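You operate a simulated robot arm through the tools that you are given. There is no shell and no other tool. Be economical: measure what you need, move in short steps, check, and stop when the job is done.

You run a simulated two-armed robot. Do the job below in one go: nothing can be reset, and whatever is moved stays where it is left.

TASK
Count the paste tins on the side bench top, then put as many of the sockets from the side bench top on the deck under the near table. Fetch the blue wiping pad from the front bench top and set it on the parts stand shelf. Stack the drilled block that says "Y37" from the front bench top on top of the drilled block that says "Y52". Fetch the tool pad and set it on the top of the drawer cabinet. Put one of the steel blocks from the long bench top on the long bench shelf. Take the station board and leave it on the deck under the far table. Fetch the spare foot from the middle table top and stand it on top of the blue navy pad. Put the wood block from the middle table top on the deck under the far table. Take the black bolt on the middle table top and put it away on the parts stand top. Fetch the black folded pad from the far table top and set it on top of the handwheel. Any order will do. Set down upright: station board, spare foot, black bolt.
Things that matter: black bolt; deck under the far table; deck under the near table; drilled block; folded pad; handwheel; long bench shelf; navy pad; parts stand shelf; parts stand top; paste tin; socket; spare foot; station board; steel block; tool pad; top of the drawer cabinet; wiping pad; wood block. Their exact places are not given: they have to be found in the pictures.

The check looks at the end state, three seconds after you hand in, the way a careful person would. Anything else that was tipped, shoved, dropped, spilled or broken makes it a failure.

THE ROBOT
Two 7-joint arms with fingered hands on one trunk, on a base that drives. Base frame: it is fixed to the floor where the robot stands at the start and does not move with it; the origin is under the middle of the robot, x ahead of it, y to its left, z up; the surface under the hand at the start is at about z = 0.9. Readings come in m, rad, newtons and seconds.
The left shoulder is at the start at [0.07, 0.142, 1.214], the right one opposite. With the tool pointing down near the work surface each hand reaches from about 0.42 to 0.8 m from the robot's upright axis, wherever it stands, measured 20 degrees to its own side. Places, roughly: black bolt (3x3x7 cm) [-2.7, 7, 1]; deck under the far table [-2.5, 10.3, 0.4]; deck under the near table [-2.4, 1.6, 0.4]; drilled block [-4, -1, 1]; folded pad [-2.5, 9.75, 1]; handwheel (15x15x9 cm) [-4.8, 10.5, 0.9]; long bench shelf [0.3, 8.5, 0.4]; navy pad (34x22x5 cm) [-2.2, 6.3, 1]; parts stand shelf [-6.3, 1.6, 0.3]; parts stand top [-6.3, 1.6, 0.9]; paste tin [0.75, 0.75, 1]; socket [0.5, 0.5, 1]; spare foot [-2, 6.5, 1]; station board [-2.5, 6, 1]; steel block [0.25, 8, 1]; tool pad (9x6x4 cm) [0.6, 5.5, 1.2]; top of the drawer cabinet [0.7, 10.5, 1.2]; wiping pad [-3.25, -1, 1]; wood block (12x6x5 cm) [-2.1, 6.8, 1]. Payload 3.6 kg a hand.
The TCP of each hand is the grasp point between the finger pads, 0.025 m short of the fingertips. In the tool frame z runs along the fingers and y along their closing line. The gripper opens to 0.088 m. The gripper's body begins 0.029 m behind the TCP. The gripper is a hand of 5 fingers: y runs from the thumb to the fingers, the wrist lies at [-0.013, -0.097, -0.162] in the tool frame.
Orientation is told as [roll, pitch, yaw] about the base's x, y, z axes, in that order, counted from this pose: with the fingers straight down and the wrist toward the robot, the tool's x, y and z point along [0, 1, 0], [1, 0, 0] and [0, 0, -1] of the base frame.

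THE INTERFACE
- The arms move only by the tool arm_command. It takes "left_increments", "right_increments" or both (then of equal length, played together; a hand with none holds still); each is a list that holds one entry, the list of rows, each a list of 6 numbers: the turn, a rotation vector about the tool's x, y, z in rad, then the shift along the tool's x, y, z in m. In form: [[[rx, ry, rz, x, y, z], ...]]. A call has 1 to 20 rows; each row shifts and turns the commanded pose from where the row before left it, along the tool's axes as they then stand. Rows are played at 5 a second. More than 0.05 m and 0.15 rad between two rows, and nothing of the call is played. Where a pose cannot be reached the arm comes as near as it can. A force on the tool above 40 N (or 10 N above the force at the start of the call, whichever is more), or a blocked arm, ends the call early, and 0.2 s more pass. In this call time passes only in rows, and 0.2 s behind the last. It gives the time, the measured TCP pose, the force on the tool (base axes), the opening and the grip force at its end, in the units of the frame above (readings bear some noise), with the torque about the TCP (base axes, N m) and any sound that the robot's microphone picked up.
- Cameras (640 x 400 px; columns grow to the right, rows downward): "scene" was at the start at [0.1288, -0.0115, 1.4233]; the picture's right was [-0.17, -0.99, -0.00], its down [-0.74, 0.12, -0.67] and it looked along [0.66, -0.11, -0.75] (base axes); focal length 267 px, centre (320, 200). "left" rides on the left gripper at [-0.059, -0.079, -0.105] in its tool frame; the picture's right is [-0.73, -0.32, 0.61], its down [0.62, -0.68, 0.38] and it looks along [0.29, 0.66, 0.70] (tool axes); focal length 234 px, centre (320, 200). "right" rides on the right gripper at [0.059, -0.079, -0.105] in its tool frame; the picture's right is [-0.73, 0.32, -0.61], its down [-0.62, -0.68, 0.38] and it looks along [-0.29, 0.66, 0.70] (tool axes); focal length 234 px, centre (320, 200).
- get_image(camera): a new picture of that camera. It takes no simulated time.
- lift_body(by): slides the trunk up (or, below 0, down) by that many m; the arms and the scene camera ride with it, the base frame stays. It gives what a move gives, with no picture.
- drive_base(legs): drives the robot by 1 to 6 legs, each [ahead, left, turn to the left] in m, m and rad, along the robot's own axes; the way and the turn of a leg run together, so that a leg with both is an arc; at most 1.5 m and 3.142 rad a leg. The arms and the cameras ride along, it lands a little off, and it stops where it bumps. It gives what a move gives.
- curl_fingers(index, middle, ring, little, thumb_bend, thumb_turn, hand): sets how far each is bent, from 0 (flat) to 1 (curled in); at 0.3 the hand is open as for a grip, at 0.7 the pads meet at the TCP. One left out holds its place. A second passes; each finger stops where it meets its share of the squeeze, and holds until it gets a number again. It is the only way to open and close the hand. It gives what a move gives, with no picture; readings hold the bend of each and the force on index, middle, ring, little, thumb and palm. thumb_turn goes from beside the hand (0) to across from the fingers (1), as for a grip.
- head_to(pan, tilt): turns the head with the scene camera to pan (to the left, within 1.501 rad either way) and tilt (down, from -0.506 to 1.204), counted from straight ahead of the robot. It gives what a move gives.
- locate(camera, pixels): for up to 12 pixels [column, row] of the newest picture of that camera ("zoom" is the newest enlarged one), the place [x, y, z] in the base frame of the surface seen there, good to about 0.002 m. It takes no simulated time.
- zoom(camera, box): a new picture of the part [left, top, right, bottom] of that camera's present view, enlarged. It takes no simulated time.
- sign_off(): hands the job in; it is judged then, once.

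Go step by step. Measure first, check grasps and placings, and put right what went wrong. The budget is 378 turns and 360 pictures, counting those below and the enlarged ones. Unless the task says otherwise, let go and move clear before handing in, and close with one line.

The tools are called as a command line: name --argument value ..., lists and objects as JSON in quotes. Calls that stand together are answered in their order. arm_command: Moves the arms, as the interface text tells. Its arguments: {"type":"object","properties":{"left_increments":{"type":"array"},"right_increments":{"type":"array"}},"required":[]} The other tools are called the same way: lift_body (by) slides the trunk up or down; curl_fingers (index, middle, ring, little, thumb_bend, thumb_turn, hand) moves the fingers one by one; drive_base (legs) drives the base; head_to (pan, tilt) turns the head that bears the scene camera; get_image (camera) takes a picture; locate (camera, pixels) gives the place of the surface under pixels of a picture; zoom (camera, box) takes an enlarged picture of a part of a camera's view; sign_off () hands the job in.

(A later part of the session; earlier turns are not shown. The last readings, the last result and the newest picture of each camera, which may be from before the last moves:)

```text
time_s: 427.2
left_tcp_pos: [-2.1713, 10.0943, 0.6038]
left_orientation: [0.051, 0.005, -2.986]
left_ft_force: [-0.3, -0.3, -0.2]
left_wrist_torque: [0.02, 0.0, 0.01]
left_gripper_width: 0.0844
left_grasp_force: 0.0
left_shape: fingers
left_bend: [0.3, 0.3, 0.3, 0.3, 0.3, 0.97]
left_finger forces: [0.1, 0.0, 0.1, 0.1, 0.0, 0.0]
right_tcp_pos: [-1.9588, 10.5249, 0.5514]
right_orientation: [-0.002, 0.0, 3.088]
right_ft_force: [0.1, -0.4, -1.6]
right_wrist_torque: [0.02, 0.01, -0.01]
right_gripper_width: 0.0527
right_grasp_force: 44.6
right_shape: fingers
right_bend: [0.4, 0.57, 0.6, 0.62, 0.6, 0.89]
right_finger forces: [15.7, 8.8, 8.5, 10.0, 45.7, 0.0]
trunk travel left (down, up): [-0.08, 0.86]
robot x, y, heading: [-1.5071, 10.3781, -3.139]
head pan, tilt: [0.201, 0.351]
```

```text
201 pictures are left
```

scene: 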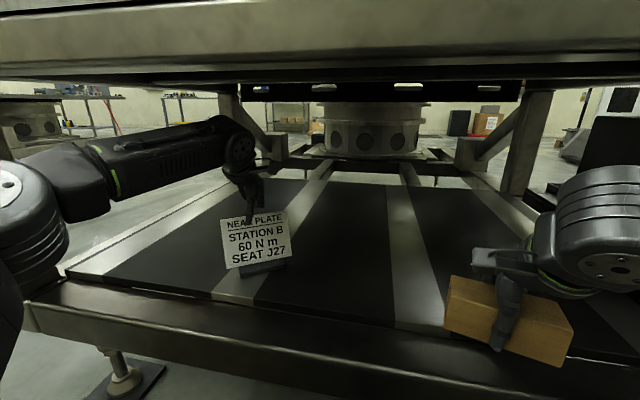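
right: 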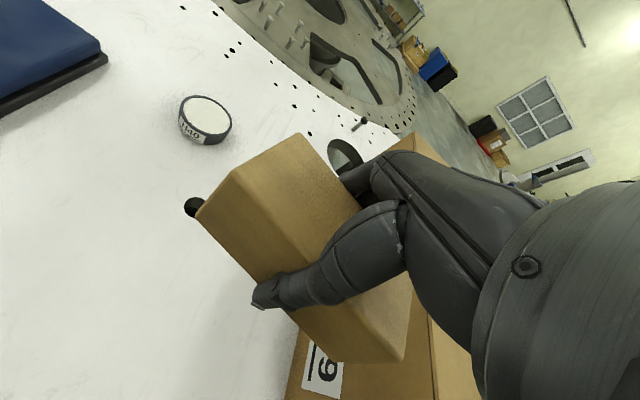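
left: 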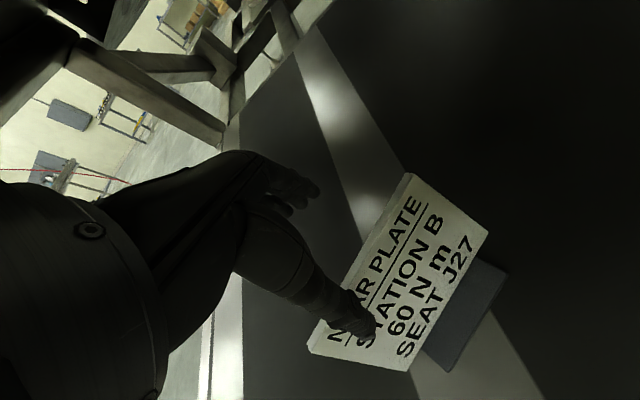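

Clear. Retracting the left hand while the right hand carries the block in and down.

arm_command --left_increments '[[[0, 0, 0, 0, -0.03, 0], [0, 0, 0, 0, -0.045, 0], [0, 0, 0, 0, -0.045, 0], [0, 0, 0, 0, -0.045, 0], [0, 0, 0, 0, -0.045, 0], [0, 0, 0, 0, -0.045, 0], [0, 0, 0, 0, 0, 0]]]' --right_increments '[[[0, 0, 0, 0, 0.04, 0], [0, 0, 0, 0, 0.04, 0], [0, 0, 0, 0, 0.04, 0], [0, 0, 0, 0, 0.04, 0], [0, 0, 0, 0, 0, 0.03], [0, 0, 0, 0, 0, 0.03], [0, 0, 0, 0, 0, 0.012]]]'

head_to --pan 0.0 --tilt 0.4

get_image --camera "scene"

```text
time_s: 428.8
left_tcp_pos: [-1.921, 10.1351, 0.6053]
left_orientation: [0.052, 0.005, -2.985]
left_ft_force: [0.1, 0.2, -0.1]
left_wrist_torque: [-0.05, -0.01, 0.04]
left_gripper_width: 0.0847
left_grasp_force: 0.0
left_shape: fingers
left_bend: [0.3, 0.3, 0.3, 0.3, 0.3, 0.97]
left_finger forces: [0.0, 0.1, 0.0, 0.0, 0.1, 0.0]
right_tcp_pos: [-2.1183, 10.5354, 0.4787]
right_orientation: [0.0, 0.0, 3.087]
right_ft_force: [-0.4, 0.0, -2.2]
right_wrist_torque: [-0.02, 0.04, 0.02]
right_gripper_width: 0.0524
right_grasp_force: 43.6
right_shape: fingers
right_bend: [0.4, 0.57, 0.6, 0.62, 0.6, 0.89]
right_finger forces: [15.3, 8.5, 8.3, 9.8, 45.7, 0.1]
trunk travel left (down, up): [-0.08, 0.86]
robot x, y, heading: [-1.502, 10.3718, -3.136]
head pan, tilt: [0.201, 0.351]
```

```text
time_s: 429.6
left_tcp_pos: [-1.9214, 10.135, 0.6058]
left_orientation: [0.054, 0.004, -2.987]
left_ft_force: [0.1, -0.3, -0.5]
left_wrist_torque: [-0.01, -0.01, -0.03]
left_gripper_width: 0.0846
left_grasp_force: 0.0
left_shape: fingers
left_bend: [0.3, 0.3, 0.3, 0.3, 0.3, 0.97]
left_finger forces: [0.0, 0.0, 0.0, 0.1, 0.1, 0.0]
right_tcp_pos: [-2.1184, 10.5351, 0.4785]
right_orientation: [-0.001, 0.001, 3.086]
right_ft_force: [-0.6, 0.8, -2.4]
right_wrist_torque: [-0.04, -0.01, 0.04]
right_gripper_width: 0.0529
right_grasp_force: 44.5
right_shape: fingers
right_bend: [0.4, 0.57, 0.6, 0.62, 0.6, 0.89]
right_finger forces: [15.3, 8.7, 8.3, 9.8, 45.7, 0.1]
trunk travel left (down, up): [-0.08, 0.86]
robot x, y, heading: [-1.5015, 10.3748, -3.137]
head pan, tilt: [0.0, 0.4]
```

```text
200 pictures are left
```

scene: 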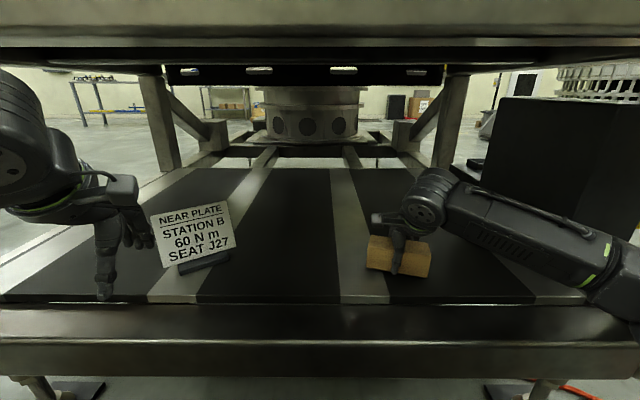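

Board stands. Lowering the block the last 8 mm and releasing.

arm_command --right_increments '[[[0, 0, 0, 0, 0, 0.005], [0, 0, 0, 0, 0, 0.003]]]'

curl_fingers --hand "right" --index 0.3 --middle 0.3 --ring 0.3 --little 0.3 --thumb_bend 0.3

arm_command --right_increments '[[[0, 0, 0, 0, 0, -0.03], [0, 0, 0, 0, 0, -0.04], [0, 0, 0, 0, -0.0, -0.03], [0, 0, 0, 0, -0.045, 0], [0, 0, 0, 0, -0.045, 0], [0, 0, 0, 0, -0.045, 0], [0, 0, 0, 0, -0.045, 0]]]'

drive_base --legs '[[-0.5, 0, 0]]'

get_image --camera "scene"

```text
time_s: 430.1
left_tcp_pos: [-1.9216, 10.1351, 0.6059]
left_orientation: [0.053, 0.004, -2.987]
left_ft_force: [0.2, -0.6, 1.5]
left_wrist_torque: [-0.02, -0.03, 0.0]
left_gripper_width: 0.0845
left_grasp_force: 0.1
left_shape: fingers
left_bend: [0.3, 0.3, 0.3, 0.3, 0.3, 0.97]
left_finger forces: [0.0, 0.0, 0.1, 0.0, 0.0, 0.0]
right_tcp_pos: [-2.1178, 10.5349, 0.4724]
right_orientation: [0.0, 0.001, 3.087]
right_ft_force: [0.0, 0.3, 1.7]
right_wrist_torque: [0.17, 0.07, -0.05]
right_gripper_width: 0.0529
right_grasp_force: 45.1
right_shape: fingers
right_bend: [0.4, 0.57, 0.6, 0.62, 0.6, 0.89]
right_finger forces: [15.1, 8.8, 8.6, 10.0, 47.0, 0.0]
trunk travel left (down, up): [-0.08, 0.86]
robot x, y, heading: [-1.5003, 10.377, -3.135]
head pan, tilt: [0.0, 0.4]
```

```text
time_s: 431.1
left_tcp_pos: [-1.9213, 10.1346, 0.606]
left_orientation: [0.053, 0.005, -2.988]
left_ft_force: [-0.1, 0.8, 0.3]
left_wrist_torque: [0.0, -0.01, 0.02]
left_gripper_width: 0.0847
left_grasp_force: 0.1
left_shape: fingers
left_bend: [0.3, 0.3, 0.3, 0.3, 0.3, 0.97]
left_finger forces: [0.1, 0.0, 0.0, 0.0, 0.1, 0.0]
right_tcp_pos: [-2.1178, 10.5356, 0.4719]
right_orientation: [-0.002, -0.001, 3.088]
right_ft_force: [0.9, -0.7, 0.8]
right_wrist_torque: [0.01, 0.02, 0.01]
right_gripper_width: 0.0859
right_grasp_force: 0.9
right_shape: fingers
right_bend: [0.3, 0.3, 0.3, 0.3, 0.29, 0.97]
right_finger forces: [0.9, 0.0, 0.0, 0.1, 1.0, 0.1]
trunk travel left (down, up): [-0.08, 0.86]
robot x, y, heading: [-1.4979, 10.3737, -3.135]
head pan, tilt: [0.0, 0.4]
```

```text
time_s: 432.8
left_tcp_pos: [-1.9223, 10.1351, 0.6054]
left_orientation: [0.053, 0.006, -2.987]
left_ft_force: [-0.1, 0.5, 1.4]
left_wrist_torque: [0.0, -0.02, -0.03]
left_gripper_width: 0.0846
left_grasp_force: 0.1
left_shape: fingers
left_bend: [0.3, 0.3, 0.3, 0.3, 0.3, 0.97]
left_finger forces: [0.0, 0.1, 0.0, 0.0, 0.0, 0.1]
right_tcp_pos: [-1.9361, 10.5241, 0.5712]
right_orientation: [-0.001, 0.0, 3.087]
right_ft_force: [0.6, -0.4, -0.2]
right_wrist_torque: [0.02, 0.0, 0.01]
right_gripper_width: 0.085
right_grasp_force: 0.0
right_shape: fingers
right_bend: [0.3, 0.3, 0.3, 0.3, 0.3, 0.97]
right_finger forces: [0.1, 0.0, 0.0, 0.1, 0.0, 0.0]
trunk travel left (down, up): [-0.08, 0.86]
robot x, y, heading: [-1.5043, 10.3773, -3.136]
head pan, tilt: [0.0, 0.4]
```

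```text
time_s: 435.7
left_tcp_pos: [-1.4225, 10.1379, 0.6047]
left_orientation: [0.051, 0.005, -2.99]
left_ft_force: [0.2, 0.6, 0.1]
left_wrist_torque: [-0.02, 0.0, -0.03]
left_gripper_width: 0.0846
left_grasp_force: 0.0
left_shape: fingers
left_bend: [0.3, 0.3, 0.3, 0.3, 0.3, 0.97]
left_finger forces: [0.0, 0.0, 0.0, 0.1, 0.0, 0.0]
right_tcp_pos: [-1.4371, 10.5267, 0.57]
right_orientation: [-0.001, 0.001, 3.081]
right_ft_force: [0.4, -1.0, 0.1]
right_wrist_torque: [0.02, 0.05, 0.01]
right_gripper_width: 0.0847
right_grasp_force: 0.1
right_shape: fingers
right_bend: [0.3, 0.3, 0.3, 0.3, 0.3, 0.97]
right_finger forces: [0.1, 0.1, 0.0, 0.1, 0.1, 0.1]
trunk travel left (down, up): [-0.08, 0.86]
robot x, y, heading: [-1.0035, 10.3776, 3.138]
head pan, tilt: [0.0, 0.4]
```

```text
199 pictures are left
```

scene: 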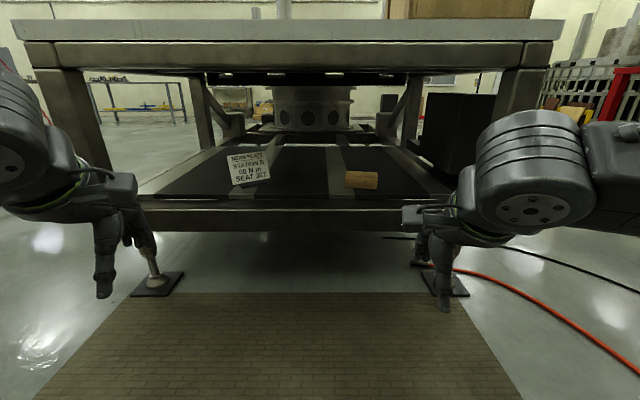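

Both items rest on the far deck. Now the east side jobs. Straighten both hands, raise the trunk, turn round to face the long bench and look.

arm_command --left_increments '[[[0, -0.05, 0.08, 0, 0, 0], [0, 0, 0.075, 0, 0, 0]]]' --right_increments '[[[0, 0, -0.057, 0, 0, 0], [0, 0, 0, 0, 0, 0]]]'

lift_body --by 0.4

lift_body --by 0.35

drive_base --legs '[[0, 0, 3.14]]'

head_to --pan -0.4 --tilt 0.3

get_image --camera "scene"

head_to --pan 0.4 --tilt 0.3

get_image --camera "scene"

```text
time_s: 436.3
left_tcp_pos: [-1.4227, 10.1393, 0.6059]
left_orientation: [0.002, 0.007, 3.136]
left_ft_force: [-0.8, 0.5, -1.0]
left_wrist_torque: [0.0, 0.01, 0.01]
left_gripper_width: 0.0844
left_grasp_force: 0.1
left_shape: fingers
left_bend: [0.3, 0.3, 0.3, 0.3, 0.3, 0.97]
left_finger forces: [0.0, 0.0, 0.0, 0.0, 0.1, 0.1]
right_tcp_pos: [-1.4378, 10.5279, 0.5706]
right_orientation: [-0.002, -0.001, 3.139]
right_ft_force: [-0.3, -0.1, 0.8]
right_wrist_torque: [0.01, 0.0, -0.02]
right_gripper_width: 0.0852
right_grasp_force: 0.0
right_shape: fingers
right_bend: [0.3, 0.3, 0.3, 0.3, 0.3, 0.97]
right_finger forces: [0.0, 0.0, 0.0, 0.0, 0.0, 0.1]
trunk travel left (down, up): [-0.08, 0.86]
robot x, y, heading: [-1.0029, 10.3769, 3.141]
head pan, tilt: [0.0, 0.4]
```

```text
time_s: 440.1
left_tcp_pos: [-1.4229, 10.1378, 1.0051]
left_orientation: [0.002, 0.008, 3.137]
left_ft_force: [1.1, 0.0, 0.0]
left_wrist_torque: [0.0, 0.01, -0.02]
left_gripper_width: 0.0845
left_grasp_force: 0.0
left_shape: fingers
left_bend: [0.3, 0.3, 0.3, 0.3, 0.3, 0.97]
left_finger forces: [0.1, 0.0, 0.1, 0.1, 0.0, 0.0]
right_tcp_pos: [-1.4369, 10.5267, 0.9701]
right_orientation: [-0.001, 0.001, 3.138]
right_ft_force: [-0.4, 0.3, -0.5]
right_wrist_torque: [0.02, 0.0, -0.02]
right_gripper_width: 0.0848
right_grasp_force: 0.0
right_shape: fingers
right_bend: [0.3, 0.3, 0.3, 0.3, 0.3, 0.97]
right_finger forces: [0.1, 0.0, 0.1, 0.0, 0.0, 0.1]
trunk travel left (down, up): [-0.48, 0.46]
robot x, y, heading: [-1.0039, 10.3777, 3.135]
head pan, tilt: [0.0, 0.4]
```

```text
time_s: 443.5
left_tcp_pos: [-1.4233, 10.1381, 1.3548]
left_orientation: [0.002, 0.007, 3.138]
left_ft_force: [-0.7, 0.4, -0.5]
left_wrist_torque: [-0.03, 0.03, -0.02]
left_gripper_width: 0.0848
left_grasp_force: 0.2
left_shape: fingers
left_bend: [0.3, 0.3, 0.3, 0.3, 0.3, 0.97]
left_finger forces: [0.0, 0.1, 0.0, 0.0, 0.1, 0.0]
right_tcp_pos: [-1.4376, 10.5271, 1.3219]
right_orientation: [-0.003, 0.0, 3.137]
right_ft_force: [-0.2, -0.7, 1.0]
right_wrist_torque: [-0.01, 0.01, 0.03]
right_gripper_width: 0.0851
right_grasp_force: 0.0
right_shape: fingers
right_bend: [0.3, 0.3, 0.3, 0.3, 0.3, 0.97]
right_finger forces: [0.1, 0.0, 0.0, 0.1, 0.0, 0.1]
trunk travel left (down, up): [-0.83, 0.11]
robot x, y, heading: [-1.0075, 10.3739, 3.143]
head pan, tilt: [0.0, 0.4]
```

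```text
time_s: 451.1
left_tcp_pos: [-0.5684, 10.5889, 1.3556]
left_orientation: [0.002, 0.008, -0.064]
left_ft_force: [0.2, -0.6, -0.1]
left_wrist_torque: [0.04, 0.01, -0.02]
left_gripper_width: 0.0844
left_grasp_force: 0.1
left_shape: fingers
left_bend: [0.3, 0.3, 0.3, 0.3, 0.3, 0.97]
left_finger forces: [0.1, 0.0, 0.1, 0.1, 0.0, 0.1]
right_tcp_pos: [-0.5772, 10.2003, 1.3202]
right_orientation: [0.001, 0.0, -0.063]
right_ft_force: [-0.7, -0.7, 0.2]
right_wrist_torque: [0.01, 0.0, -0.02]
right_gripper_width: 0.0852
right_grasp_force: 0.0
right_shape: fingers
right_bend: [0.3, 0.3, 0.3, 0.3, 0.3, 0.97]
right_finger forces: [0.0, 0.1, 0.0, 0.0, 0.0, 0.0]
trunk travel left (down, up): [-0.83, 0.11]
robot x, y, heading: [-1.0063, 10.3742, -0.063]
head pan, tilt: [0.0, 0.4]
```

```text
time_s: 452.0
left_tcp_pos: [-0.5689, 10.5903, 1.3548]
left_orientation: [0.001, 0.01, -0.065]
left_ft_force: [0.2, -0.1, -1.7]
left_wrist_torque: [-0.01, 0.0, 0.01]
left_gripper_width: 0.0848
left_grasp_force: 0.0
left_shape: fingers
left_bend: [0.3, 0.3, 0.3, 0.3, 0.3, 0.97]
left_finger forces: [0.1, 0.0, 0.0, 0.0, 0.1, 0.0]
right_tcp_pos: [-0.5779, 10.2011, 1.3204]
right_orientation: [-0.003, 0.0, -0.064]
right_ft_force: [0.1, -0.1, -0.9]
right_wrist_torque: [0.04, 0.03, 0.0]
right_gripper_width: 0.0849
right_grasp_force: 0.0
right_shape: fingers
right_bend: [0.3, 0.3, 0.3, 0.3, 0.3, 0.97]
right_finger forces: [0.0, 0.0, 0.1, 0.1, 0.0, 0.0]
trunk travel left (down, up): [-0.83, 0.11]
robot x, y, heading: [-1.0037, 10.3758, -0.062]
head pan, tilt: [-0.4, 0.3]
```

```text
198 pictures are left
```

scene: 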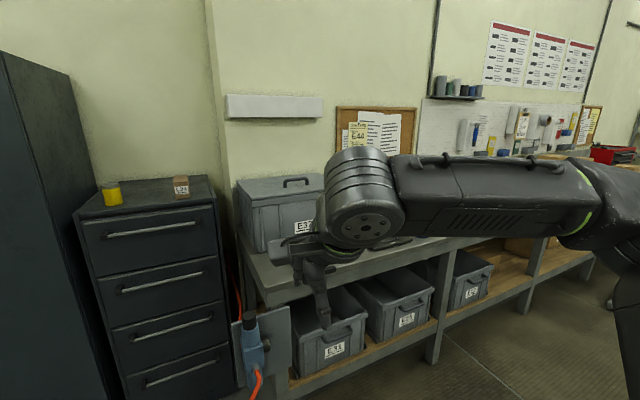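

```text
time_s: 453.1
left_tcp_pos: [-0.5696, 10.5901, 1.3553]
left_orientation: [0.002, 0.008, -0.064]
left_ft_force: [1.1, -0.4, -0.5]
left_wrist_torque: [-0.01, 0.0, 0.01]
left_gripper_width: 0.0846
left_grasp_force: 0.1
left_shape: fingers
left_bend: [0.3, 0.3, 0.3, 0.3, 0.3, 0.97]
left_finger forces: [0.1, 0.0, 0.0, 0.0, 0.1, 0.1]
right_tcp_pos: [-0.5788, 10.2011, 1.3207]
right_orientation: [-0.003, 0.001, -0.063]
right_ft_force: [0.1, -1.0, 0.2]
right_wrist_torque: [0.01, 0.01, 0.0]
right_gripper_width: 0.0851
right_grasp_force: 0.1
right_shape: fingers
right_bend: [0.3, 0.3, 0.3, 0.3, 0.3, 0.97]
right_finger forces: [0.0, 0.1, 0.0, 0.0, 0.0, 0.0]
trunk travel left (down, up): [-0.83, 0.11]
robot x, y, heading: [-1.0033, 10.3751, -0.062]
head pan, tilt: [0.4, 0.3]
```

```text
197 pictures are left
```

scene: 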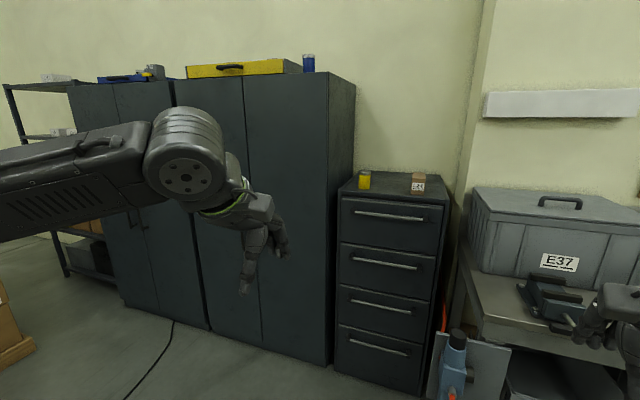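

Drawer cabinet is at left of the bench. Measuring cabinet top and the bench front, then moving south toward the tool pad.

locate --camera "scene" --pixels '[[345, 190], [440, 200], [390, 185], [364, 185], [418, 190], [445, 182], [395, 195], [480, 330], [560, 345]]'

drive_base --legs '[[0, 0, 0.062], [0, -1.3, 0], [0, -1.3, 0], [0, -1.2, 0]]'

head_to --pan -0.6 --tilt 0.3

get_image --camera "scene"

head_to --pan 0.3 --tilt 0.4

get_image --camera "scene"

```text
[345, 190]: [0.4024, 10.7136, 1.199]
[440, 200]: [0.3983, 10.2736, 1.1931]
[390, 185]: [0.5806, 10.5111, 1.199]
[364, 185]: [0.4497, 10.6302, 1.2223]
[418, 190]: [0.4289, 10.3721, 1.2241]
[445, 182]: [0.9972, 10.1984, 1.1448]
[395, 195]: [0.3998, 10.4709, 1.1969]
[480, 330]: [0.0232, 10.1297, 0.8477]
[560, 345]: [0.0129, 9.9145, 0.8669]
```

```text
time_s: 471.8
left_tcp_pos: [-0.6523, 6.8324, 1.3556]
left_orientation: [0.001, 0.008, -0.035]
left_ft_force: [0.3, -0.7, -0.4]
left_wrist_torque: [-0.02, 0.01, 0.02]
left_gripper_width: 0.0847
left_grasp_force: 0.1
left_shape: fingers
left_bend: [0.3, 0.3, 0.3, 0.3, 0.3, 0.97]
left_finger forces: [0.0, 0.1, 0.0, 0.1, 0.0, 0.1]
right_tcp_pos: [-0.6502, 6.4425, 1.3225]
right_orientation: [-0.002, 0.0, -0.031]
right_ft_force: [1.0, -0.2, 0.6]
right_wrist_torque: [0.02, -0.01, -0.01]
right_gripper_width: 0.085
right_grasp_force: 0.1
right_shape: fingers
right_bend: [0.3, 0.3, 0.3, 0.3, 0.3, 0.97]
right_finger forces: [0.1, 0.1, 0.0, 0.0, 0.0, 0.0]
trunk travel left (down, up): [-0.83, 0.11]
robot x, y, heading: [-1.0829, 6.6035, -0.035]
head pan, tilt: [0.4, 0.3]
```

```text
time_s: 473.1
left_tcp_pos: [-0.6642, 6.8308, 1.36]
left_orientation: [0.002, -0.005, -0.038]
left_ft_force: [0.1, 0.0, 0.2]
left_wrist_torque: [-0.02, -0.01, 0.03]
left_gripper_width: 0.085
left_grasp_force: 0.1
left_shape: fingers
left_bend: [0.3, 0.3, 0.3, 0.3, 0.3, 0.97]
left_finger forces: [0.0, 0.0, 0.0, 0.0, 0.1, 0.0]
right_tcp_pos: [-0.6626, 6.4416, 1.3249]
right_orientation: [-0.002, -0.01, -0.03]
right_ft_force: [-0.3, -0.8, -0.6]
right_wrist_torque: [-0.02, 0.01, 0.03]
right_gripper_width: 0.0849
right_grasp_force: 0.0
right_shape: fingers
right_bend: [0.3, 0.3, 0.3, 0.3, 0.3, 0.97]
right_finger forces: [0.0, 0.0, 0.0, 0.1, 0.0, 0.0]
trunk travel left (down, up): [-0.83, 0.11]
robot x, y, heading: [-1.08, 6.6045, -0.031]
head pan, tilt: [-0.6, 0.3]
```

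```text
196 pictures are left
```

scene: 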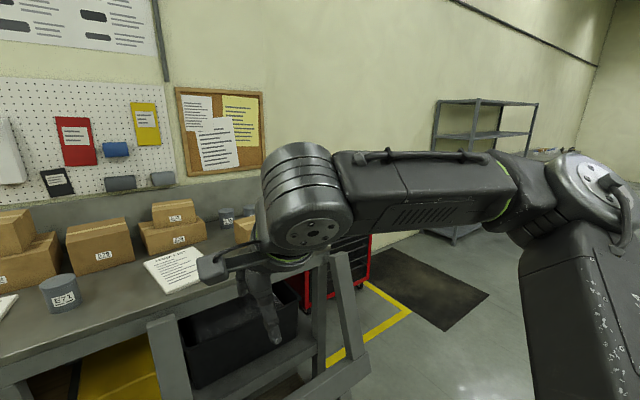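

```text
time_s: 474.3
left_tcp_pos: [-0.6644, 6.8309, 1.359]
left_orientation: [0.002, -0.004, -0.036]
left_ft_force: [-0.3, 0.3, 0.2]
left_wrist_torque: [-0.01, -0.01, 0.02]
left_gripper_width: 0.0846
left_grasp_force: 0.1
left_shape: fingers
left_bend: [0.3, 0.3, 0.3, 0.3, 0.3, 0.97]
left_finger forces: [0.0, 0.1, 0.1, 0.0, 0.0, 0.1]
right_tcp_pos: [-0.6608, 6.4427, 1.3255]
right_orientation: [-0.001, -0.009, -0.031]
right_ft_force: [-0.7, -0.2, -0.3]
right_wrist_torque: [0.03, 0.03, 0.0]
right_gripper_width: 0.0851
right_grasp_force: 0.0
right_shape: fingers
right_bend: [0.3, 0.3, 0.3, 0.3, 0.3, 0.97]
right_finger forces: [0.0, 0.0, 0.0, 0.0, 0.0, 0.0]
trunk travel left (down, up): [-0.83, 0.11]
robot x, y, heading: [-1.0818, 6.6009, -0.027]
head pan, tilt: [0.3, 0.4]
```

```text
195 pictures are left
```

scene: 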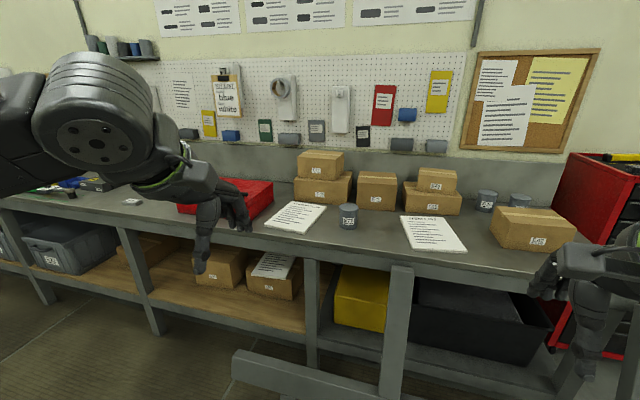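

The red tool chest is at the bench's south end. Moving south ~1.1 m to view its top.

drive_base --legs '[[0, 0, 0.03], [0, -1.1, 0]]'

head_to --pan 0.0 --tilt 0.3

get_image --camera "scene"

```text
time_s: 480.2
left_tcp_pos: [-0.6706, 5.7612, 1.3583]
left_orientation: [0.001, -0.001, 0.008]
left_ft_force: [0.1, -1.1, 0.5]
left_wrist_torque: [0.03, -0.02, 0.04]
left_gripper_width: 0.0846
left_grasp_force: 0.1
left_shape: fingers
left_bend: [0.3, 0.3, 0.3, 0.3, 0.3, 0.97]
left_finger forces: [0.1, 0.1, 0.1, 0.0, 0.0, 0.0]
right_tcp_pos: [-0.6502, 5.3709, 1.3236]
right_orientation: [-0.002, -0.01, 0.013]
right_ft_force: [-0.4, 0.1, -0.4]
right_wrist_torque: [0.0, 0.01, 0.01]
right_gripper_width: 0.0848
right_grasp_force: 0.1
right_shape: fingers
right_bend: [0.3, 0.3, 0.3, 0.3, 0.3, 0.97]
right_finger forces: [0.0, 0.1, 0.1, 0.0, 0.0, 0.0]
trunk travel left (down, up): [-0.83, 0.11]
robot x, y, heading: [-1.0751, 5.5139, 0.013]
head pan, tilt: [0.3, 0.4]
```

```text
time_s: 481.0
left_tcp_pos: [-0.6704, 5.7582, 1.3591]
left_orientation: [0.004, -0.002, 0.01]
left_ft_force: [0.2, 0.5, -0.4]
left_wrist_torque: [0.01, 0.01, -0.05]
left_gripper_width: 0.085
left_grasp_force: 0.1
left_shape: fingers
left_bend: [0.3, 0.3, 0.3, 0.3, 0.3, 0.97]
left_finger forces: [0.0, 0.0, 0.0, 0.0, 0.1, 0.0]
right_tcp_pos: [-0.6503, 5.3714, 1.3239]
right_orientation: [-0.002, -0.01, 0.009]
right_ft_force: [0.7, 0.4, 0.5]
right_wrist_torque: [-0.03, 0.02, -0.01]
right_gripper_width: 0.0851
right_grasp_force: 0.0
right_shape: fingers
right_bend: [0.3, 0.3, 0.3, 0.3, 0.3, 0.97]
right_finger forces: [0.1, 0.0, 0.0, 0.0, 0.1, 0.0]
trunk travel left (down, up): [-0.83, 0.11]
robot x, y, heading: [-1.0755, 5.5175, 0.017]
head pan, tilt: [0.0, 0.3]
```

```text
194 pictures are left
```

scene: 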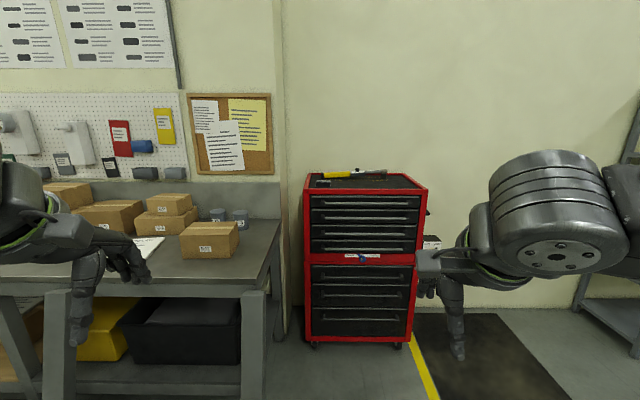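

zoom --camera "scene" --box '[290, 150, 440, 240]'

locate --camera "zoom" --pixels '[[150, 140], [145, 100], [420, 85], [220, 95], [90, 155], [550, 165], [140, 155], [340, 120], [130, 145]]'

locate --camera "scene" --pixels '[[432, 243], [385, 250], [340, 330], [262, 350]]'

```text
4.27 times, centred on (365, 195) of scene
```

zoom: 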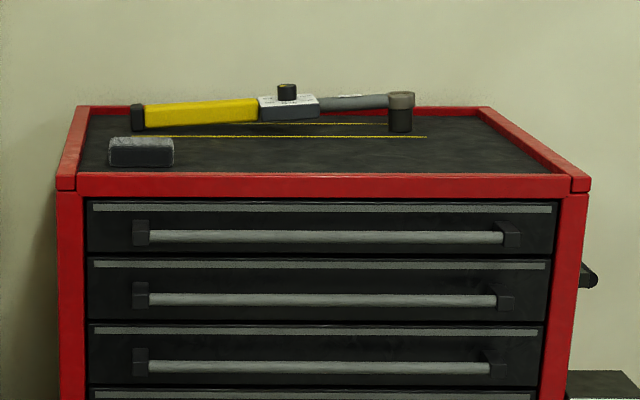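

```text
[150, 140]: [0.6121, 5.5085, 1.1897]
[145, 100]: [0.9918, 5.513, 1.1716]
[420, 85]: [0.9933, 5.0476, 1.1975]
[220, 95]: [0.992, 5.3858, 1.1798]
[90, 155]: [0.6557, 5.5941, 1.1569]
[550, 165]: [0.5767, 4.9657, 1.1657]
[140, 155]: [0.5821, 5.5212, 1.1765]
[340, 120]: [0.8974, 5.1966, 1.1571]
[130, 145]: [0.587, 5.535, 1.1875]
```

```text
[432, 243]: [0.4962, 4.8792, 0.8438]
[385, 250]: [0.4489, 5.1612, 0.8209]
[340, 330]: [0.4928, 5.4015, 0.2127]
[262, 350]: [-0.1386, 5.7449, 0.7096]
```

Tool pad: dark block on the chest's top at ≈(0.61,5.52), top 1.19. Approaching with the left hand.

drive_base --legs '[[0, -0.2, -0.015], [1.05, 0, 0]]'

head_to --pan 0.15 --tilt 0.5

get_image --camera "scene"

get_image --camera "left"

```text
time_s: 487.6
left_tcp_pos: [0.3757, 5.527, 1.3586]
left_orientation: [0.001, -0.004, -0.025]
left_ft_force: [-0.3, 0.6, -0.3]
left_wrist_torque: [-0.06, 0.01, -0.02]
left_gripper_width: 0.0846
left_grasp_force: 0.0
left_shape: fingers
left_bend: [0.3, 0.3, 0.3, 0.3, 0.3, 0.97]
left_finger forces: [0.0, 0.1, 0.0, 0.0, 0.1, 0.1]
right_tcp_pos: [0.3813, 5.1399, 1.3242]
right_orientation: [-0.002, -0.012, -0.025]
right_ft_force: [0.5, 0.7, 0.5]
right_wrist_torque: [-0.03, 0.0, -0.03]
right_gripper_width: 0.0851
right_grasp_force: 0.1
right_shape: fingers
right_bend: [0.3, 0.3, 0.3, 0.3, 0.3, 0.97]
right_finger forces: [0.0, 0.1, 0.0, 0.1, 0.0, 0.1]
trunk travel left (down, up): [-0.83, 0.11]
robot x, y, heading: [-0.034, 5.2996, -0.022]
head pan, tilt: [0.0, 0.3]
```

```text
time_s: 488.3
left_tcp_pos: [0.3774, 5.5289, 1.3581]
left_orientation: [0.005, -0.001, -0.026]
left_ft_force: [0.7, -0.4, 0.5]
left_wrist_torque: [0.01, 0.0, 0.0]
left_gripper_width: 0.0847
left_grasp_force: 0.1
left_shape: fingers
left_bend: [0.3, 0.3, 0.3, 0.3, 0.3, 0.97]
left_finger forces: [0.0, 0.0, 0.0, 0.1, 0.0, 0.1]
right_tcp_pos: [0.3826, 5.139, 1.3241]
right_orientation: [-0.002, -0.012, -0.024]
right_ft_force: [-1.1, -0.1, 0.5]
right_wrist_torque: [0.03, 0.0, -0.03]
right_gripper_width: 0.085
right_grasp_force: 0.0
right_shape: fingers
right_bend: [0.3, 0.3, 0.3, 0.3, 0.3, 0.97]
right_finger forces: [0.0, 0.0, 0.1, 0.1, 0.0, 0.0]
trunk travel left (down, up): [-0.83, 0.11]
robot x, y, heading: [-0.0387, 5.3024, -0.025]
head pan, tilt: [0.15, 0.499]
```

```text
192 pictures are left
```

scene: 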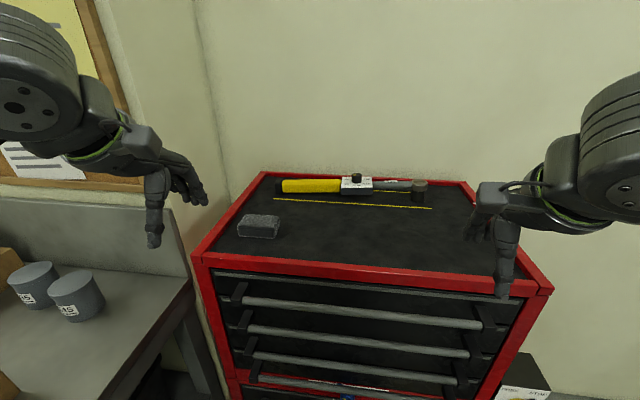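

```text
191 pictures are left
```

left: 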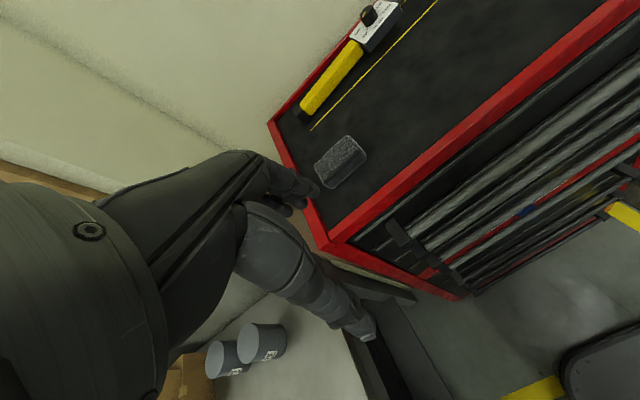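

zoom --camera "scene" --box '[220, 190, 300, 250]'

locate --camera "zoom" --pixels '[[200, 190], [480, 205], [150, 310], [460, 330], [150, 370], [450, 380], [320, 260], [100, 350]]'

locate --camera "left" --pixels '[[345, 137], [366, 155], [318, 162], [330, 187], [342, 160], [280, 140], [325, 235]]'

```text
6.67 times, centred on (260, 220) of scene
```

zoom: 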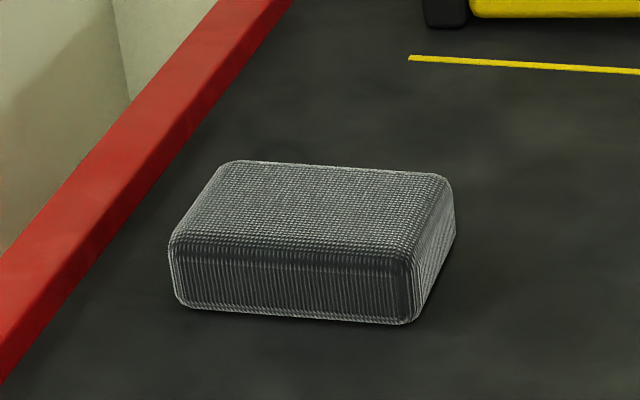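

```text
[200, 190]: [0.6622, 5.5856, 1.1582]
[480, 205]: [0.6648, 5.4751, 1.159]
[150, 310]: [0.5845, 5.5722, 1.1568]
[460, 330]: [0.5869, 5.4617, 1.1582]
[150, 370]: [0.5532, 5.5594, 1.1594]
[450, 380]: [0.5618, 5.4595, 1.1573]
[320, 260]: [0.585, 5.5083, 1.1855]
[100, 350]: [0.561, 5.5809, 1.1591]
```

```text
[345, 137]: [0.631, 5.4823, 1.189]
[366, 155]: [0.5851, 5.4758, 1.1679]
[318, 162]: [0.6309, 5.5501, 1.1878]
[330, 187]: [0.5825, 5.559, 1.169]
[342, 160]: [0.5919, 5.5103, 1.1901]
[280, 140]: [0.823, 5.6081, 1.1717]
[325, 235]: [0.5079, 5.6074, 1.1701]
```

Pad centre ≈(0.61,5.516), top 1.19, 6 cm deep. Moving over and descending.

arm_command --left_increments '[[[0, 0, 0, -0.001, 0.047, 0], [0, 0, 0, -0.001, 0.047, 0], [0, 0, 0, -0.001, 0.047, 0], [0, 0, 0, -0.001, 0.047, 0], [0, 0, 0, -0.002, 0.047, 0], [0, 0, 0, 0, 0, 0.04], [0, 0, 0, 0, 0, 0.04]]]'

get_image --camera "left"

```text
time_s: 489.9
left_tcp_pos: [0.6123, 5.5184, 1.2775]
left_orientation: [0.001, -0.001, -0.027]
left_ft_force: [0.6, -0.5, 0.0]
left_wrist_torque: [-0.01, -0.01, -0.01]
left_gripper_width: 0.0848
left_grasp_force: 0.0
left_shape: fingers
left_bend: [0.3, 0.3, 0.3, 0.3, 0.3, 0.97]
left_finger forces: [0.0, 0.1, 0.1, 0.0, 0.0, 0.1]
right_tcp_pos: [0.384, 5.1405, 1.3236]
right_orientation: [-0.003, -0.01, -0.023]
right_ft_force: [0.2, -0.6, 0.0]
right_wrist_torque: [-0.03, 0.04, -0.02]
right_gripper_width: 0.0848
right_grasp_force: 0.0
right_shape: fingers
right_bend: [0.3, 0.3, 0.3, 0.3, 0.3, 0.97]
right_finger forces: [0.0, 0.1, 0.0, 0.0, 0.1, 0.1]
trunk travel left (down, up): [-0.83, 0.11]
robot x, y, heading: [-0.039, 5.3001, -0.022]
head pan, tilt: [0.15, 0.499]
```

```text
189 pictures are left
```

left: 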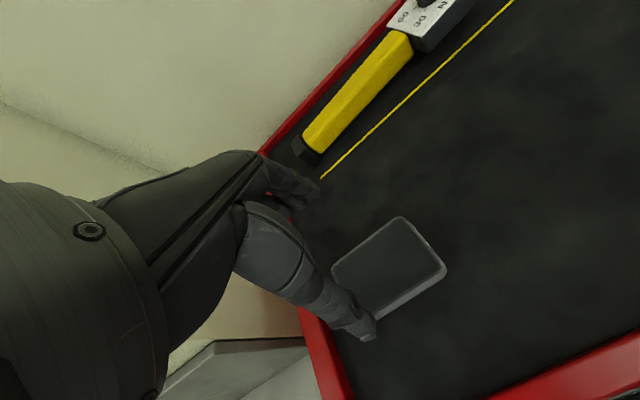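

Aligned. Descend to 1.187, grip, lift.

arm_command --left_increments '[[[0, 0, 0, 0, 0, 0.035], [0, 0, 0, 0, 0, 0.035], [0, 0, 0, 0, 0, 0.02]]]'

curl_fingers --hand "left" --index 0.75 --middle 0.75 --ring 0.75 --little 0.75 --thumb_bend 0.75

arm_command --left_increments '[[[0, 0, 0, 0, 0, -0.04], [0, 0, 0, 0, 0, -0.05], [0, 0, 0, 0, 0, -0.05], [0, 0, 0, 0, 0, -0.03]]]'

get_image --camera "left"

```text
time_s: 490.7
left_tcp_pos: [0.6118, 5.5161, 1.1889]
left_orientation: [0.004, -0.002, -0.027]
left_ft_force: [0.1, -0.1, -0.1]
left_wrist_torque: [0.03, 0.0, 0.05]
left_gripper_width: 0.0849
left_grasp_force: 0.1
left_shape: fingers
left_bend: [0.3, 0.3, 0.3, 0.3, 0.3, 0.97]
left_finger forces: [0.1, 0.0, 0.1, 0.0, 0.0, 0.1]
right_tcp_pos: [0.3835, 5.1381, 1.3243]
right_orientation: [-0.001, -0.008, -0.024]
right_ft_force: [-0.7, 0.2, -0.1]
right_wrist_torque: [-0.01, 0.01, 0.0]
right_gripper_width: 0.0851
right_grasp_force: 0.0
right_shape: fingers
right_bend: [0.3, 0.3, 0.3, 0.3, 0.3, 0.97]
right_finger forces: [0.0, 0.0, 0.0, 0.0, 0.0, 0.0]
trunk travel left (down, up): [-0.83, 0.11]
robot x, y, heading: [-0.0367, 5.2981, -0.024]
head pan, tilt: [0.15, 0.499]
```

```text
time_s: 491.7
left_tcp_pos: [0.6126, 5.517, 1.1899]
left_orientation: [0.001, -0.001, -0.027]
left_ft_force: [0.6, 0.3, 0.5]
left_wrist_torque: [-0.06, -0.04, 0.02]
left_gripper_width: 0.0594
left_grasp_force: 36.8
left_shape: fingers
left_bend: [0.55, 0.61, 0.71, 0.73, 0.36, 0.87]
left_finger forces: [11.4, 9.4, 8.4, 7.2, 37.5, 0.0]
right_tcp_pos: [0.3831, 5.1381, 1.3245]
right_orientation: [-0.001, -0.009, -0.023]
right_ft_force: [-0.5, 0.2, 0.6]
right_wrist_torque: [0.0, 0.0, 0.01]
right_gripper_width: 0.0847
right_grasp_force: 0.1
right_shape: fingers
right_bend: [0.3, 0.3, 0.3, 0.3, 0.3, 0.97]
right_finger forces: [0.0, 0.1, 0.0, 0.0, 0.1, 0.0]
trunk travel left (down, up): [-0.83, 0.11]
robot x, y, heading: [-0.0364, 5.3026, -0.02]
head pan, tilt: [0.15, 0.499]
```

```text
time_s: 492.7
left_tcp_pos: [0.6108, 5.5141, 1.3609]
left_orientation: [0.003, -0.001, -0.025]
left_ft_force: [-0.7, -0.7, 0.0]
left_wrist_torque: [0.0, -0.04, -0.03]
left_gripper_width: 0.0593
left_grasp_force: 37.3
left_shape: fingers
left_bend: [0.56, 0.61, 0.71, 0.73, 0.36, 0.87]
left_finger forces: [10.6, 9.0, 8.9, 7.3, 37.4, 0.0]
right_tcp_pos: [0.3826, 5.1377, 1.3238]
right_orientation: [-0.002, -0.011, -0.024]
right_ft_force: [0.7, 0.4, 0.0]
right_wrist_torque: [-0.01, 0.01, -0.02]
right_gripper_width: 0.0849
right_grasp_force: 0.1
right_shape: fingers
right_bend: [0.3, 0.3, 0.3, 0.3, 0.3, 0.97]
right_finger forces: [0.1, 0.1, 0.1, 0.1, 0.0, 0.0]
trunk travel left (down, up): [-0.83, 0.11]
robot x, y, heading: [-0.0362, 5.3017, -0.027]
head pan, tilt: [0.15, 0.499]
```

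```text
188 pictures are left
```

left: 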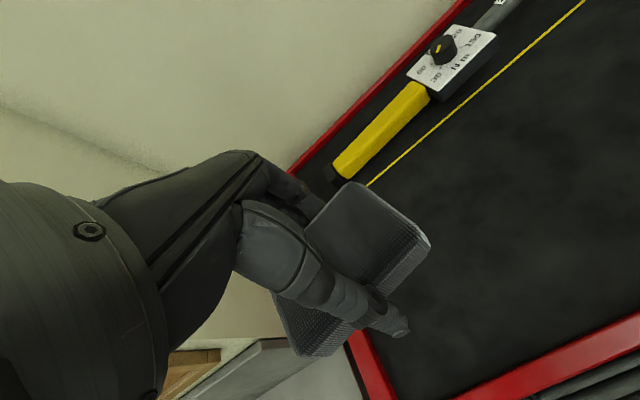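

Tool pad held. Pulling back and moving north to look for the steel blocks around y≈8.

arm_command --left_increments '[[[0, 0, 0, 0, -0.045, 0], [0, 0, 0, 0, -0.045, 0], [0, 0, 0, 0, -0.045, 0], [0, 0, 0, 0, -0.045, 0]]]'

drive_base --legs '[[-0.85, 0, 0.0], [0, 0, 0.025], [0, 1.35, 0], [0, 1.35, 0]]'

head_to --pan 0.0 --tilt 0.4

get_image --camera "scene"

```text
time_s: 493.7
left_tcp_pos: [0.4293, 5.522, 1.3584]
left_orientation: [0.002, -0.003, -0.027]
left_ft_force: [-0.5, 0.0, -0.9]
left_wrist_torque: [0.01, -0.03, -0.03]
left_gripper_width: 0.0593
left_grasp_force: 36.8
left_shape: fingers
left_bend: [0.56, 0.62, 0.72, 0.73, 0.36, 0.87]
left_finger forces: [10.7, 9.0, 9.0, 7.1, 37.1, 0.0]
right_tcp_pos: [0.3797, 5.1395, 1.324]
right_orientation: [0.0, -0.011, -0.025]
right_ft_force: [0.4, -0.4, -0.2]
right_wrist_torque: [-0.02, 0.02, 0.0]
right_gripper_width: 0.0849
right_grasp_force: 0.0
right_shape: fingers
right_bend: [0.3, 0.3, 0.3, 0.3, 0.3, 0.97]
right_finger forces: [0.0, 0.0, 0.0, 0.1, 0.0, 0.1]
trunk travel left (down, up): [-0.83, 0.11]
robot x, y, heading: [-0.0332, 5.2986, -0.022]
head pan, tilt: [0.15, 0.499]
```

```text
time_s: 511.4
left_tcp_pos: [-0.5942, 8.2762, 1.3577]
left_orientation: [0.004, -0.001, 0.067]
left_ft_force: [0.2, -1.0, -0.5]
left_wrist_torque: [-0.01, 0.0, 0.0]
left_gripper_width: 0.0594
left_grasp_force: 36.8
left_shape: fingers
left_bend: [0.56, 0.62, 0.72, 0.73, 0.36, 0.87]
left_finger forces: [10.6, 9.0, 9.0, 7.0, 37.0, 0.0]
right_tcp_pos: [-0.6065, 7.8914, 1.3246]
right_orientation: [-0.002, -0.013, 0.068]
right_ft_force: [0.1, 0.1, -0.6]
right_wrist_torque: [-0.01, 0.01, -0.03]
right_gripper_width: 0.085
right_grasp_force: 0.0
right_shape: fingers
right_bend: [0.3, 0.3, 0.3, 0.3, 0.3, 0.97]
right_finger forces: [0.0, 0.1, 0.1, 0.0, 0.1, 0.0]
trunk travel left (down, up): [-0.83, 0.11]
robot x, y, heading: [-1.0377, 8.0148, 0.07]
head pan, tilt: [0.15, 0.499]
```

```text
time_s: 512.1
left_tcp_pos: [-0.5938, 8.2766, 1.3579]
left_orientation: [0.004, -0.003, 0.065]
left_ft_force: [-0.2, 0.2, -0.6]
left_wrist_torque: [0.01, 0.01, 0.01]
left_gripper_width: 0.0595
left_grasp_force: 36.4
left_shape: fingers
left_bend: [0.56, 0.62, 0.72, 0.73, 0.36, 0.87]
left_finger forces: [10.4, 9.0, 9.0, 7.0, 36.9, 0.1]
right_tcp_pos: [-0.6076, 7.8917, 1.3239]
right_orientation: [-0.001, -0.009, 0.069]
right_ft_force: [-0.5, -0.1, -0.6]
right_wrist_torque: [0.01, 0.02, 0.01]
right_gripper_width: 0.0847
right_grasp_force: 0.0
right_shape: fingers
right_bend: [0.3, 0.3, 0.3, 0.3, 0.3, 0.97]
right_finger forces: [0.0, 0.1, 0.1, 0.0, 0.0, 0.0]
trunk travel left (down, up): [-0.83, 0.11]
robot x, y, heading: [-1.0367, 8.0126, 0.069]
head pan, tilt: [0.0, 0.4]
```

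```text
187 pictures are left
```

scene: 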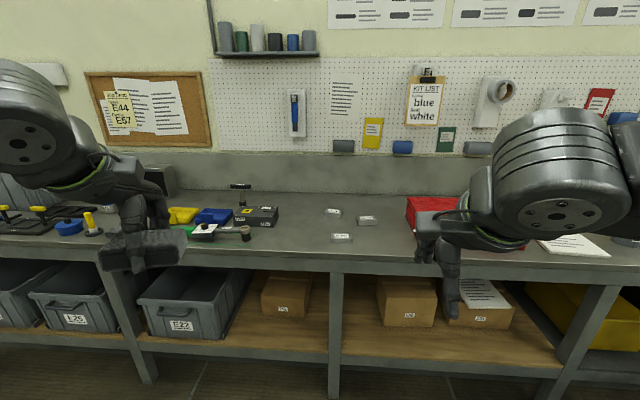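

Three small steel blocks at (334,212), (367,220), (342,237). Measuring them and free shelf space.

zoom --camera "scene" --box '[300, 190, 400, 260]'

locate --camera "zoom" --pixels '[[210, 135], [220, 160], [430, 180], [430, 215], [265, 290], [270, 315], [200, 300], [335, 300], [150, 250]]'

locate --camera "scene" --pixels '[[300, 330], [360, 320], [360, 345], [330, 340], [400, 345], [300, 280], [410, 290], [240, 330], [318, 300], [320, 262], [450, 335], [365, 300]]'

```text
5.71 times, centred on (350, 225) of scene
```

zoom: 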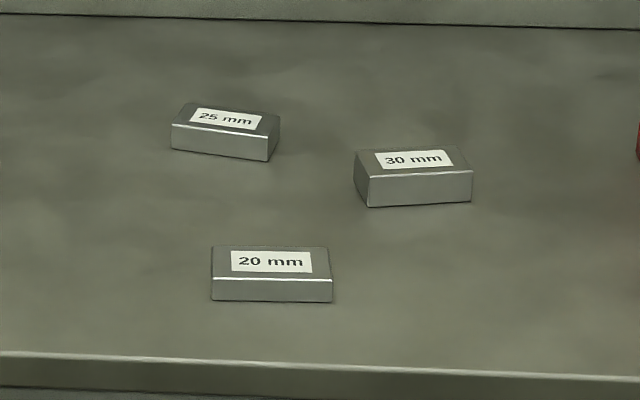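

```text
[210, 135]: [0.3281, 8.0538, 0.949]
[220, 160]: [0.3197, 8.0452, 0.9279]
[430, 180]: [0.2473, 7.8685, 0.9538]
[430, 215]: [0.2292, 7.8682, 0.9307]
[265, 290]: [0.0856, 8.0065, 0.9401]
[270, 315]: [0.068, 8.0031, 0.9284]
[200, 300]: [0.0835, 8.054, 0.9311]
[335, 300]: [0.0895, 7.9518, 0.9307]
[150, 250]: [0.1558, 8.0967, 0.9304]
```

```text
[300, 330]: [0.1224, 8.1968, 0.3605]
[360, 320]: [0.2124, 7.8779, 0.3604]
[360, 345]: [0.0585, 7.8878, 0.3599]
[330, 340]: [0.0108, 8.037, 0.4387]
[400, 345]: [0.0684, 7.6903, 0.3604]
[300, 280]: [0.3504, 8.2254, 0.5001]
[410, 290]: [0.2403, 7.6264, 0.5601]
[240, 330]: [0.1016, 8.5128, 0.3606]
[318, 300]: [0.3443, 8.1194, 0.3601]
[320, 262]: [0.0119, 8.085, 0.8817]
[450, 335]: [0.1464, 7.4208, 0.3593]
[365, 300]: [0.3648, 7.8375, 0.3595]
```

Bench top is 0.93, shelf wood at 0.36 with free space near (0.17,7.9). I'll take the 30 mm block at ≈(0.26,7.87) with the right hand.

drive_base --legs '[[0, 0, -0.069], [0.66, 0.0, 0]]'

lift_body --by -0.12

head_to --pan -0.1 --tilt 0.6

get_image --camera "scene"

get_image --camera "right"

```text
time_s: 516.2
left_tcp_pos: [0.0725, 8.2508, 1.3605]
left_orientation: [0.005, -0.003, 0.002]
left_ft_force: [0.9, 0.2, 0.4]
left_wrist_torque: [0.01, -0.01, 0.01]
left_gripper_width: 0.0592
left_grasp_force: 36.7
left_shape: fingers
left_bend: [0.56, 0.62, 0.72, 0.73, 0.36, 0.87]
left_finger forces: [10.5, 9.0, 8.9, 7.0, 36.9, 0.0]
right_tcp_pos: [0.0362, 7.8664, 1.3264]
right_orientation: [-0.002, -0.009, 0.004]
right_ft_force: [-0.7, -0.4, 0.7]
right_wrist_torque: [-0.01, -0.02, 0.02]
right_gripper_width: 0.0849
right_grasp_force: 0.0
right_shape: fingers
right_bend: [0.3, 0.3, 0.3, 0.3, 0.3, 0.97]
right_finger forces: [0.0, 0.0, 0.1, 0.0, 0.0, 0.0]
trunk travel left (down, up): [-0.83, 0.11]
robot x, y, heading: [-0.3844, 8.0124, 0.007]
head pan, tilt: [0.0, 0.4]
```

```text
time_s: 517.7
left_tcp_pos: [0.0746, 8.2498, 1.2371]
left_orientation: [0.004, -0.003, 0.004]
left_ft_force: [0.2, 1.0, -0.4]
left_wrist_torque: [0.03, -0.01, -0.01]
left_gripper_width: 0.059
left_grasp_force: 36.4
left_shape: fingers
left_bend: [0.56, 0.62, 0.72, 0.73, 0.36, 0.87]
left_finger forces: [10.5, 9.0, 9.1, 7.0, 36.9, 0.0]
right_tcp_pos: [0.0364, 7.8662, 1.2035]
right_orientation: [-0.001, -0.011, 0.003]
right_ft_force: [0.2, -0.3, -1.5]
right_wrist_torque: [0.04, 0.0, -0.03]
right_gripper_width: 0.085
right_grasp_force: 0.1
right_shape: fingers
right_bend: [0.3, 0.3, 0.3, 0.3, 0.3, 0.97]
right_finger forces: [0.0, 0.1, 0.0, 0.0, 0.0, 0.0]
trunk travel left (down, up): [-0.71, 0.23]
robot x, y, heading: [-0.3914, 8.0064, 0.005]
head pan, tilt: [0.0, 0.4]
```

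```text
time_s: 518.4
left_tcp_pos: [0.0743, 8.2506, 1.2371]
left_orientation: [0.004, -0.002, 0.002]
left_ft_force: [0.1, -1.9, -0.5]
left_wrist_torque: [-0.01, 0.0, 0.01]
left_gripper_width: 0.059
left_grasp_force: 36.0
left_shape: fingers
left_bend: [0.56, 0.62, 0.72, 0.73, 0.36, 0.87]
left_finger forces: [10.4, 9.0, 9.0, 6.9, 36.8, 0.0]
right_tcp_pos: [0.0382, 7.8674, 1.2042]
right_orientation: [-0.002, -0.01, 0.002]
right_ft_force: [0.5, 0.1, 0.6]
right_wrist_torque: [-0.01, 0.01, -0.01]
right_gripper_width: 0.0851
right_grasp_force: 0.1
right_shape: fingers
right_bend: [0.3, 0.3, 0.3, 0.3, 0.3, 0.97]
right_finger forces: [0.1, 0.0, 0.1, 0.1, 0.0, 0.0]
trunk travel left (down, up): [-0.71, 0.23]
robot x, y, heading: [-0.3812, 8.0157, 0.004]
head pan, tilt: [-0.099, 0.6]
```

```text
185 pictures are left
```

scene: 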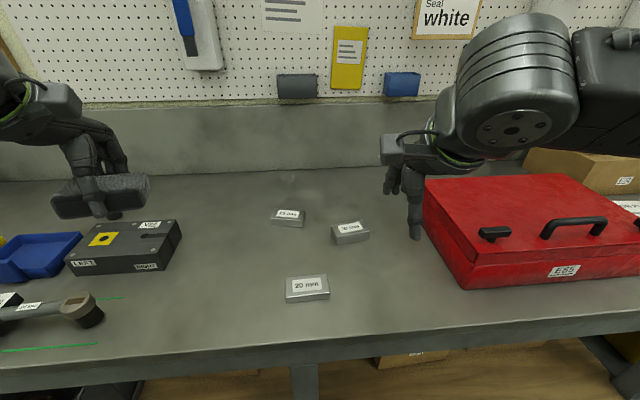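

```text
184 pictures are left
```

right: 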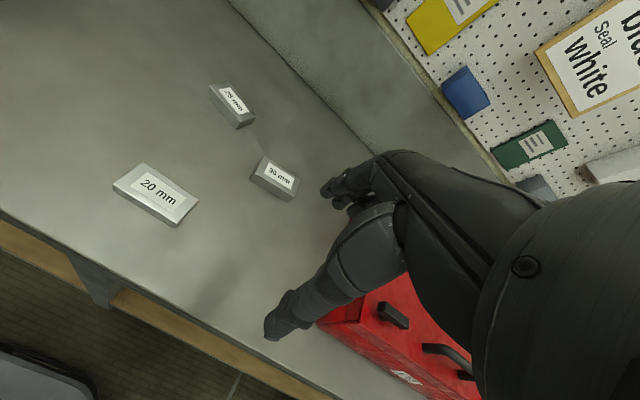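

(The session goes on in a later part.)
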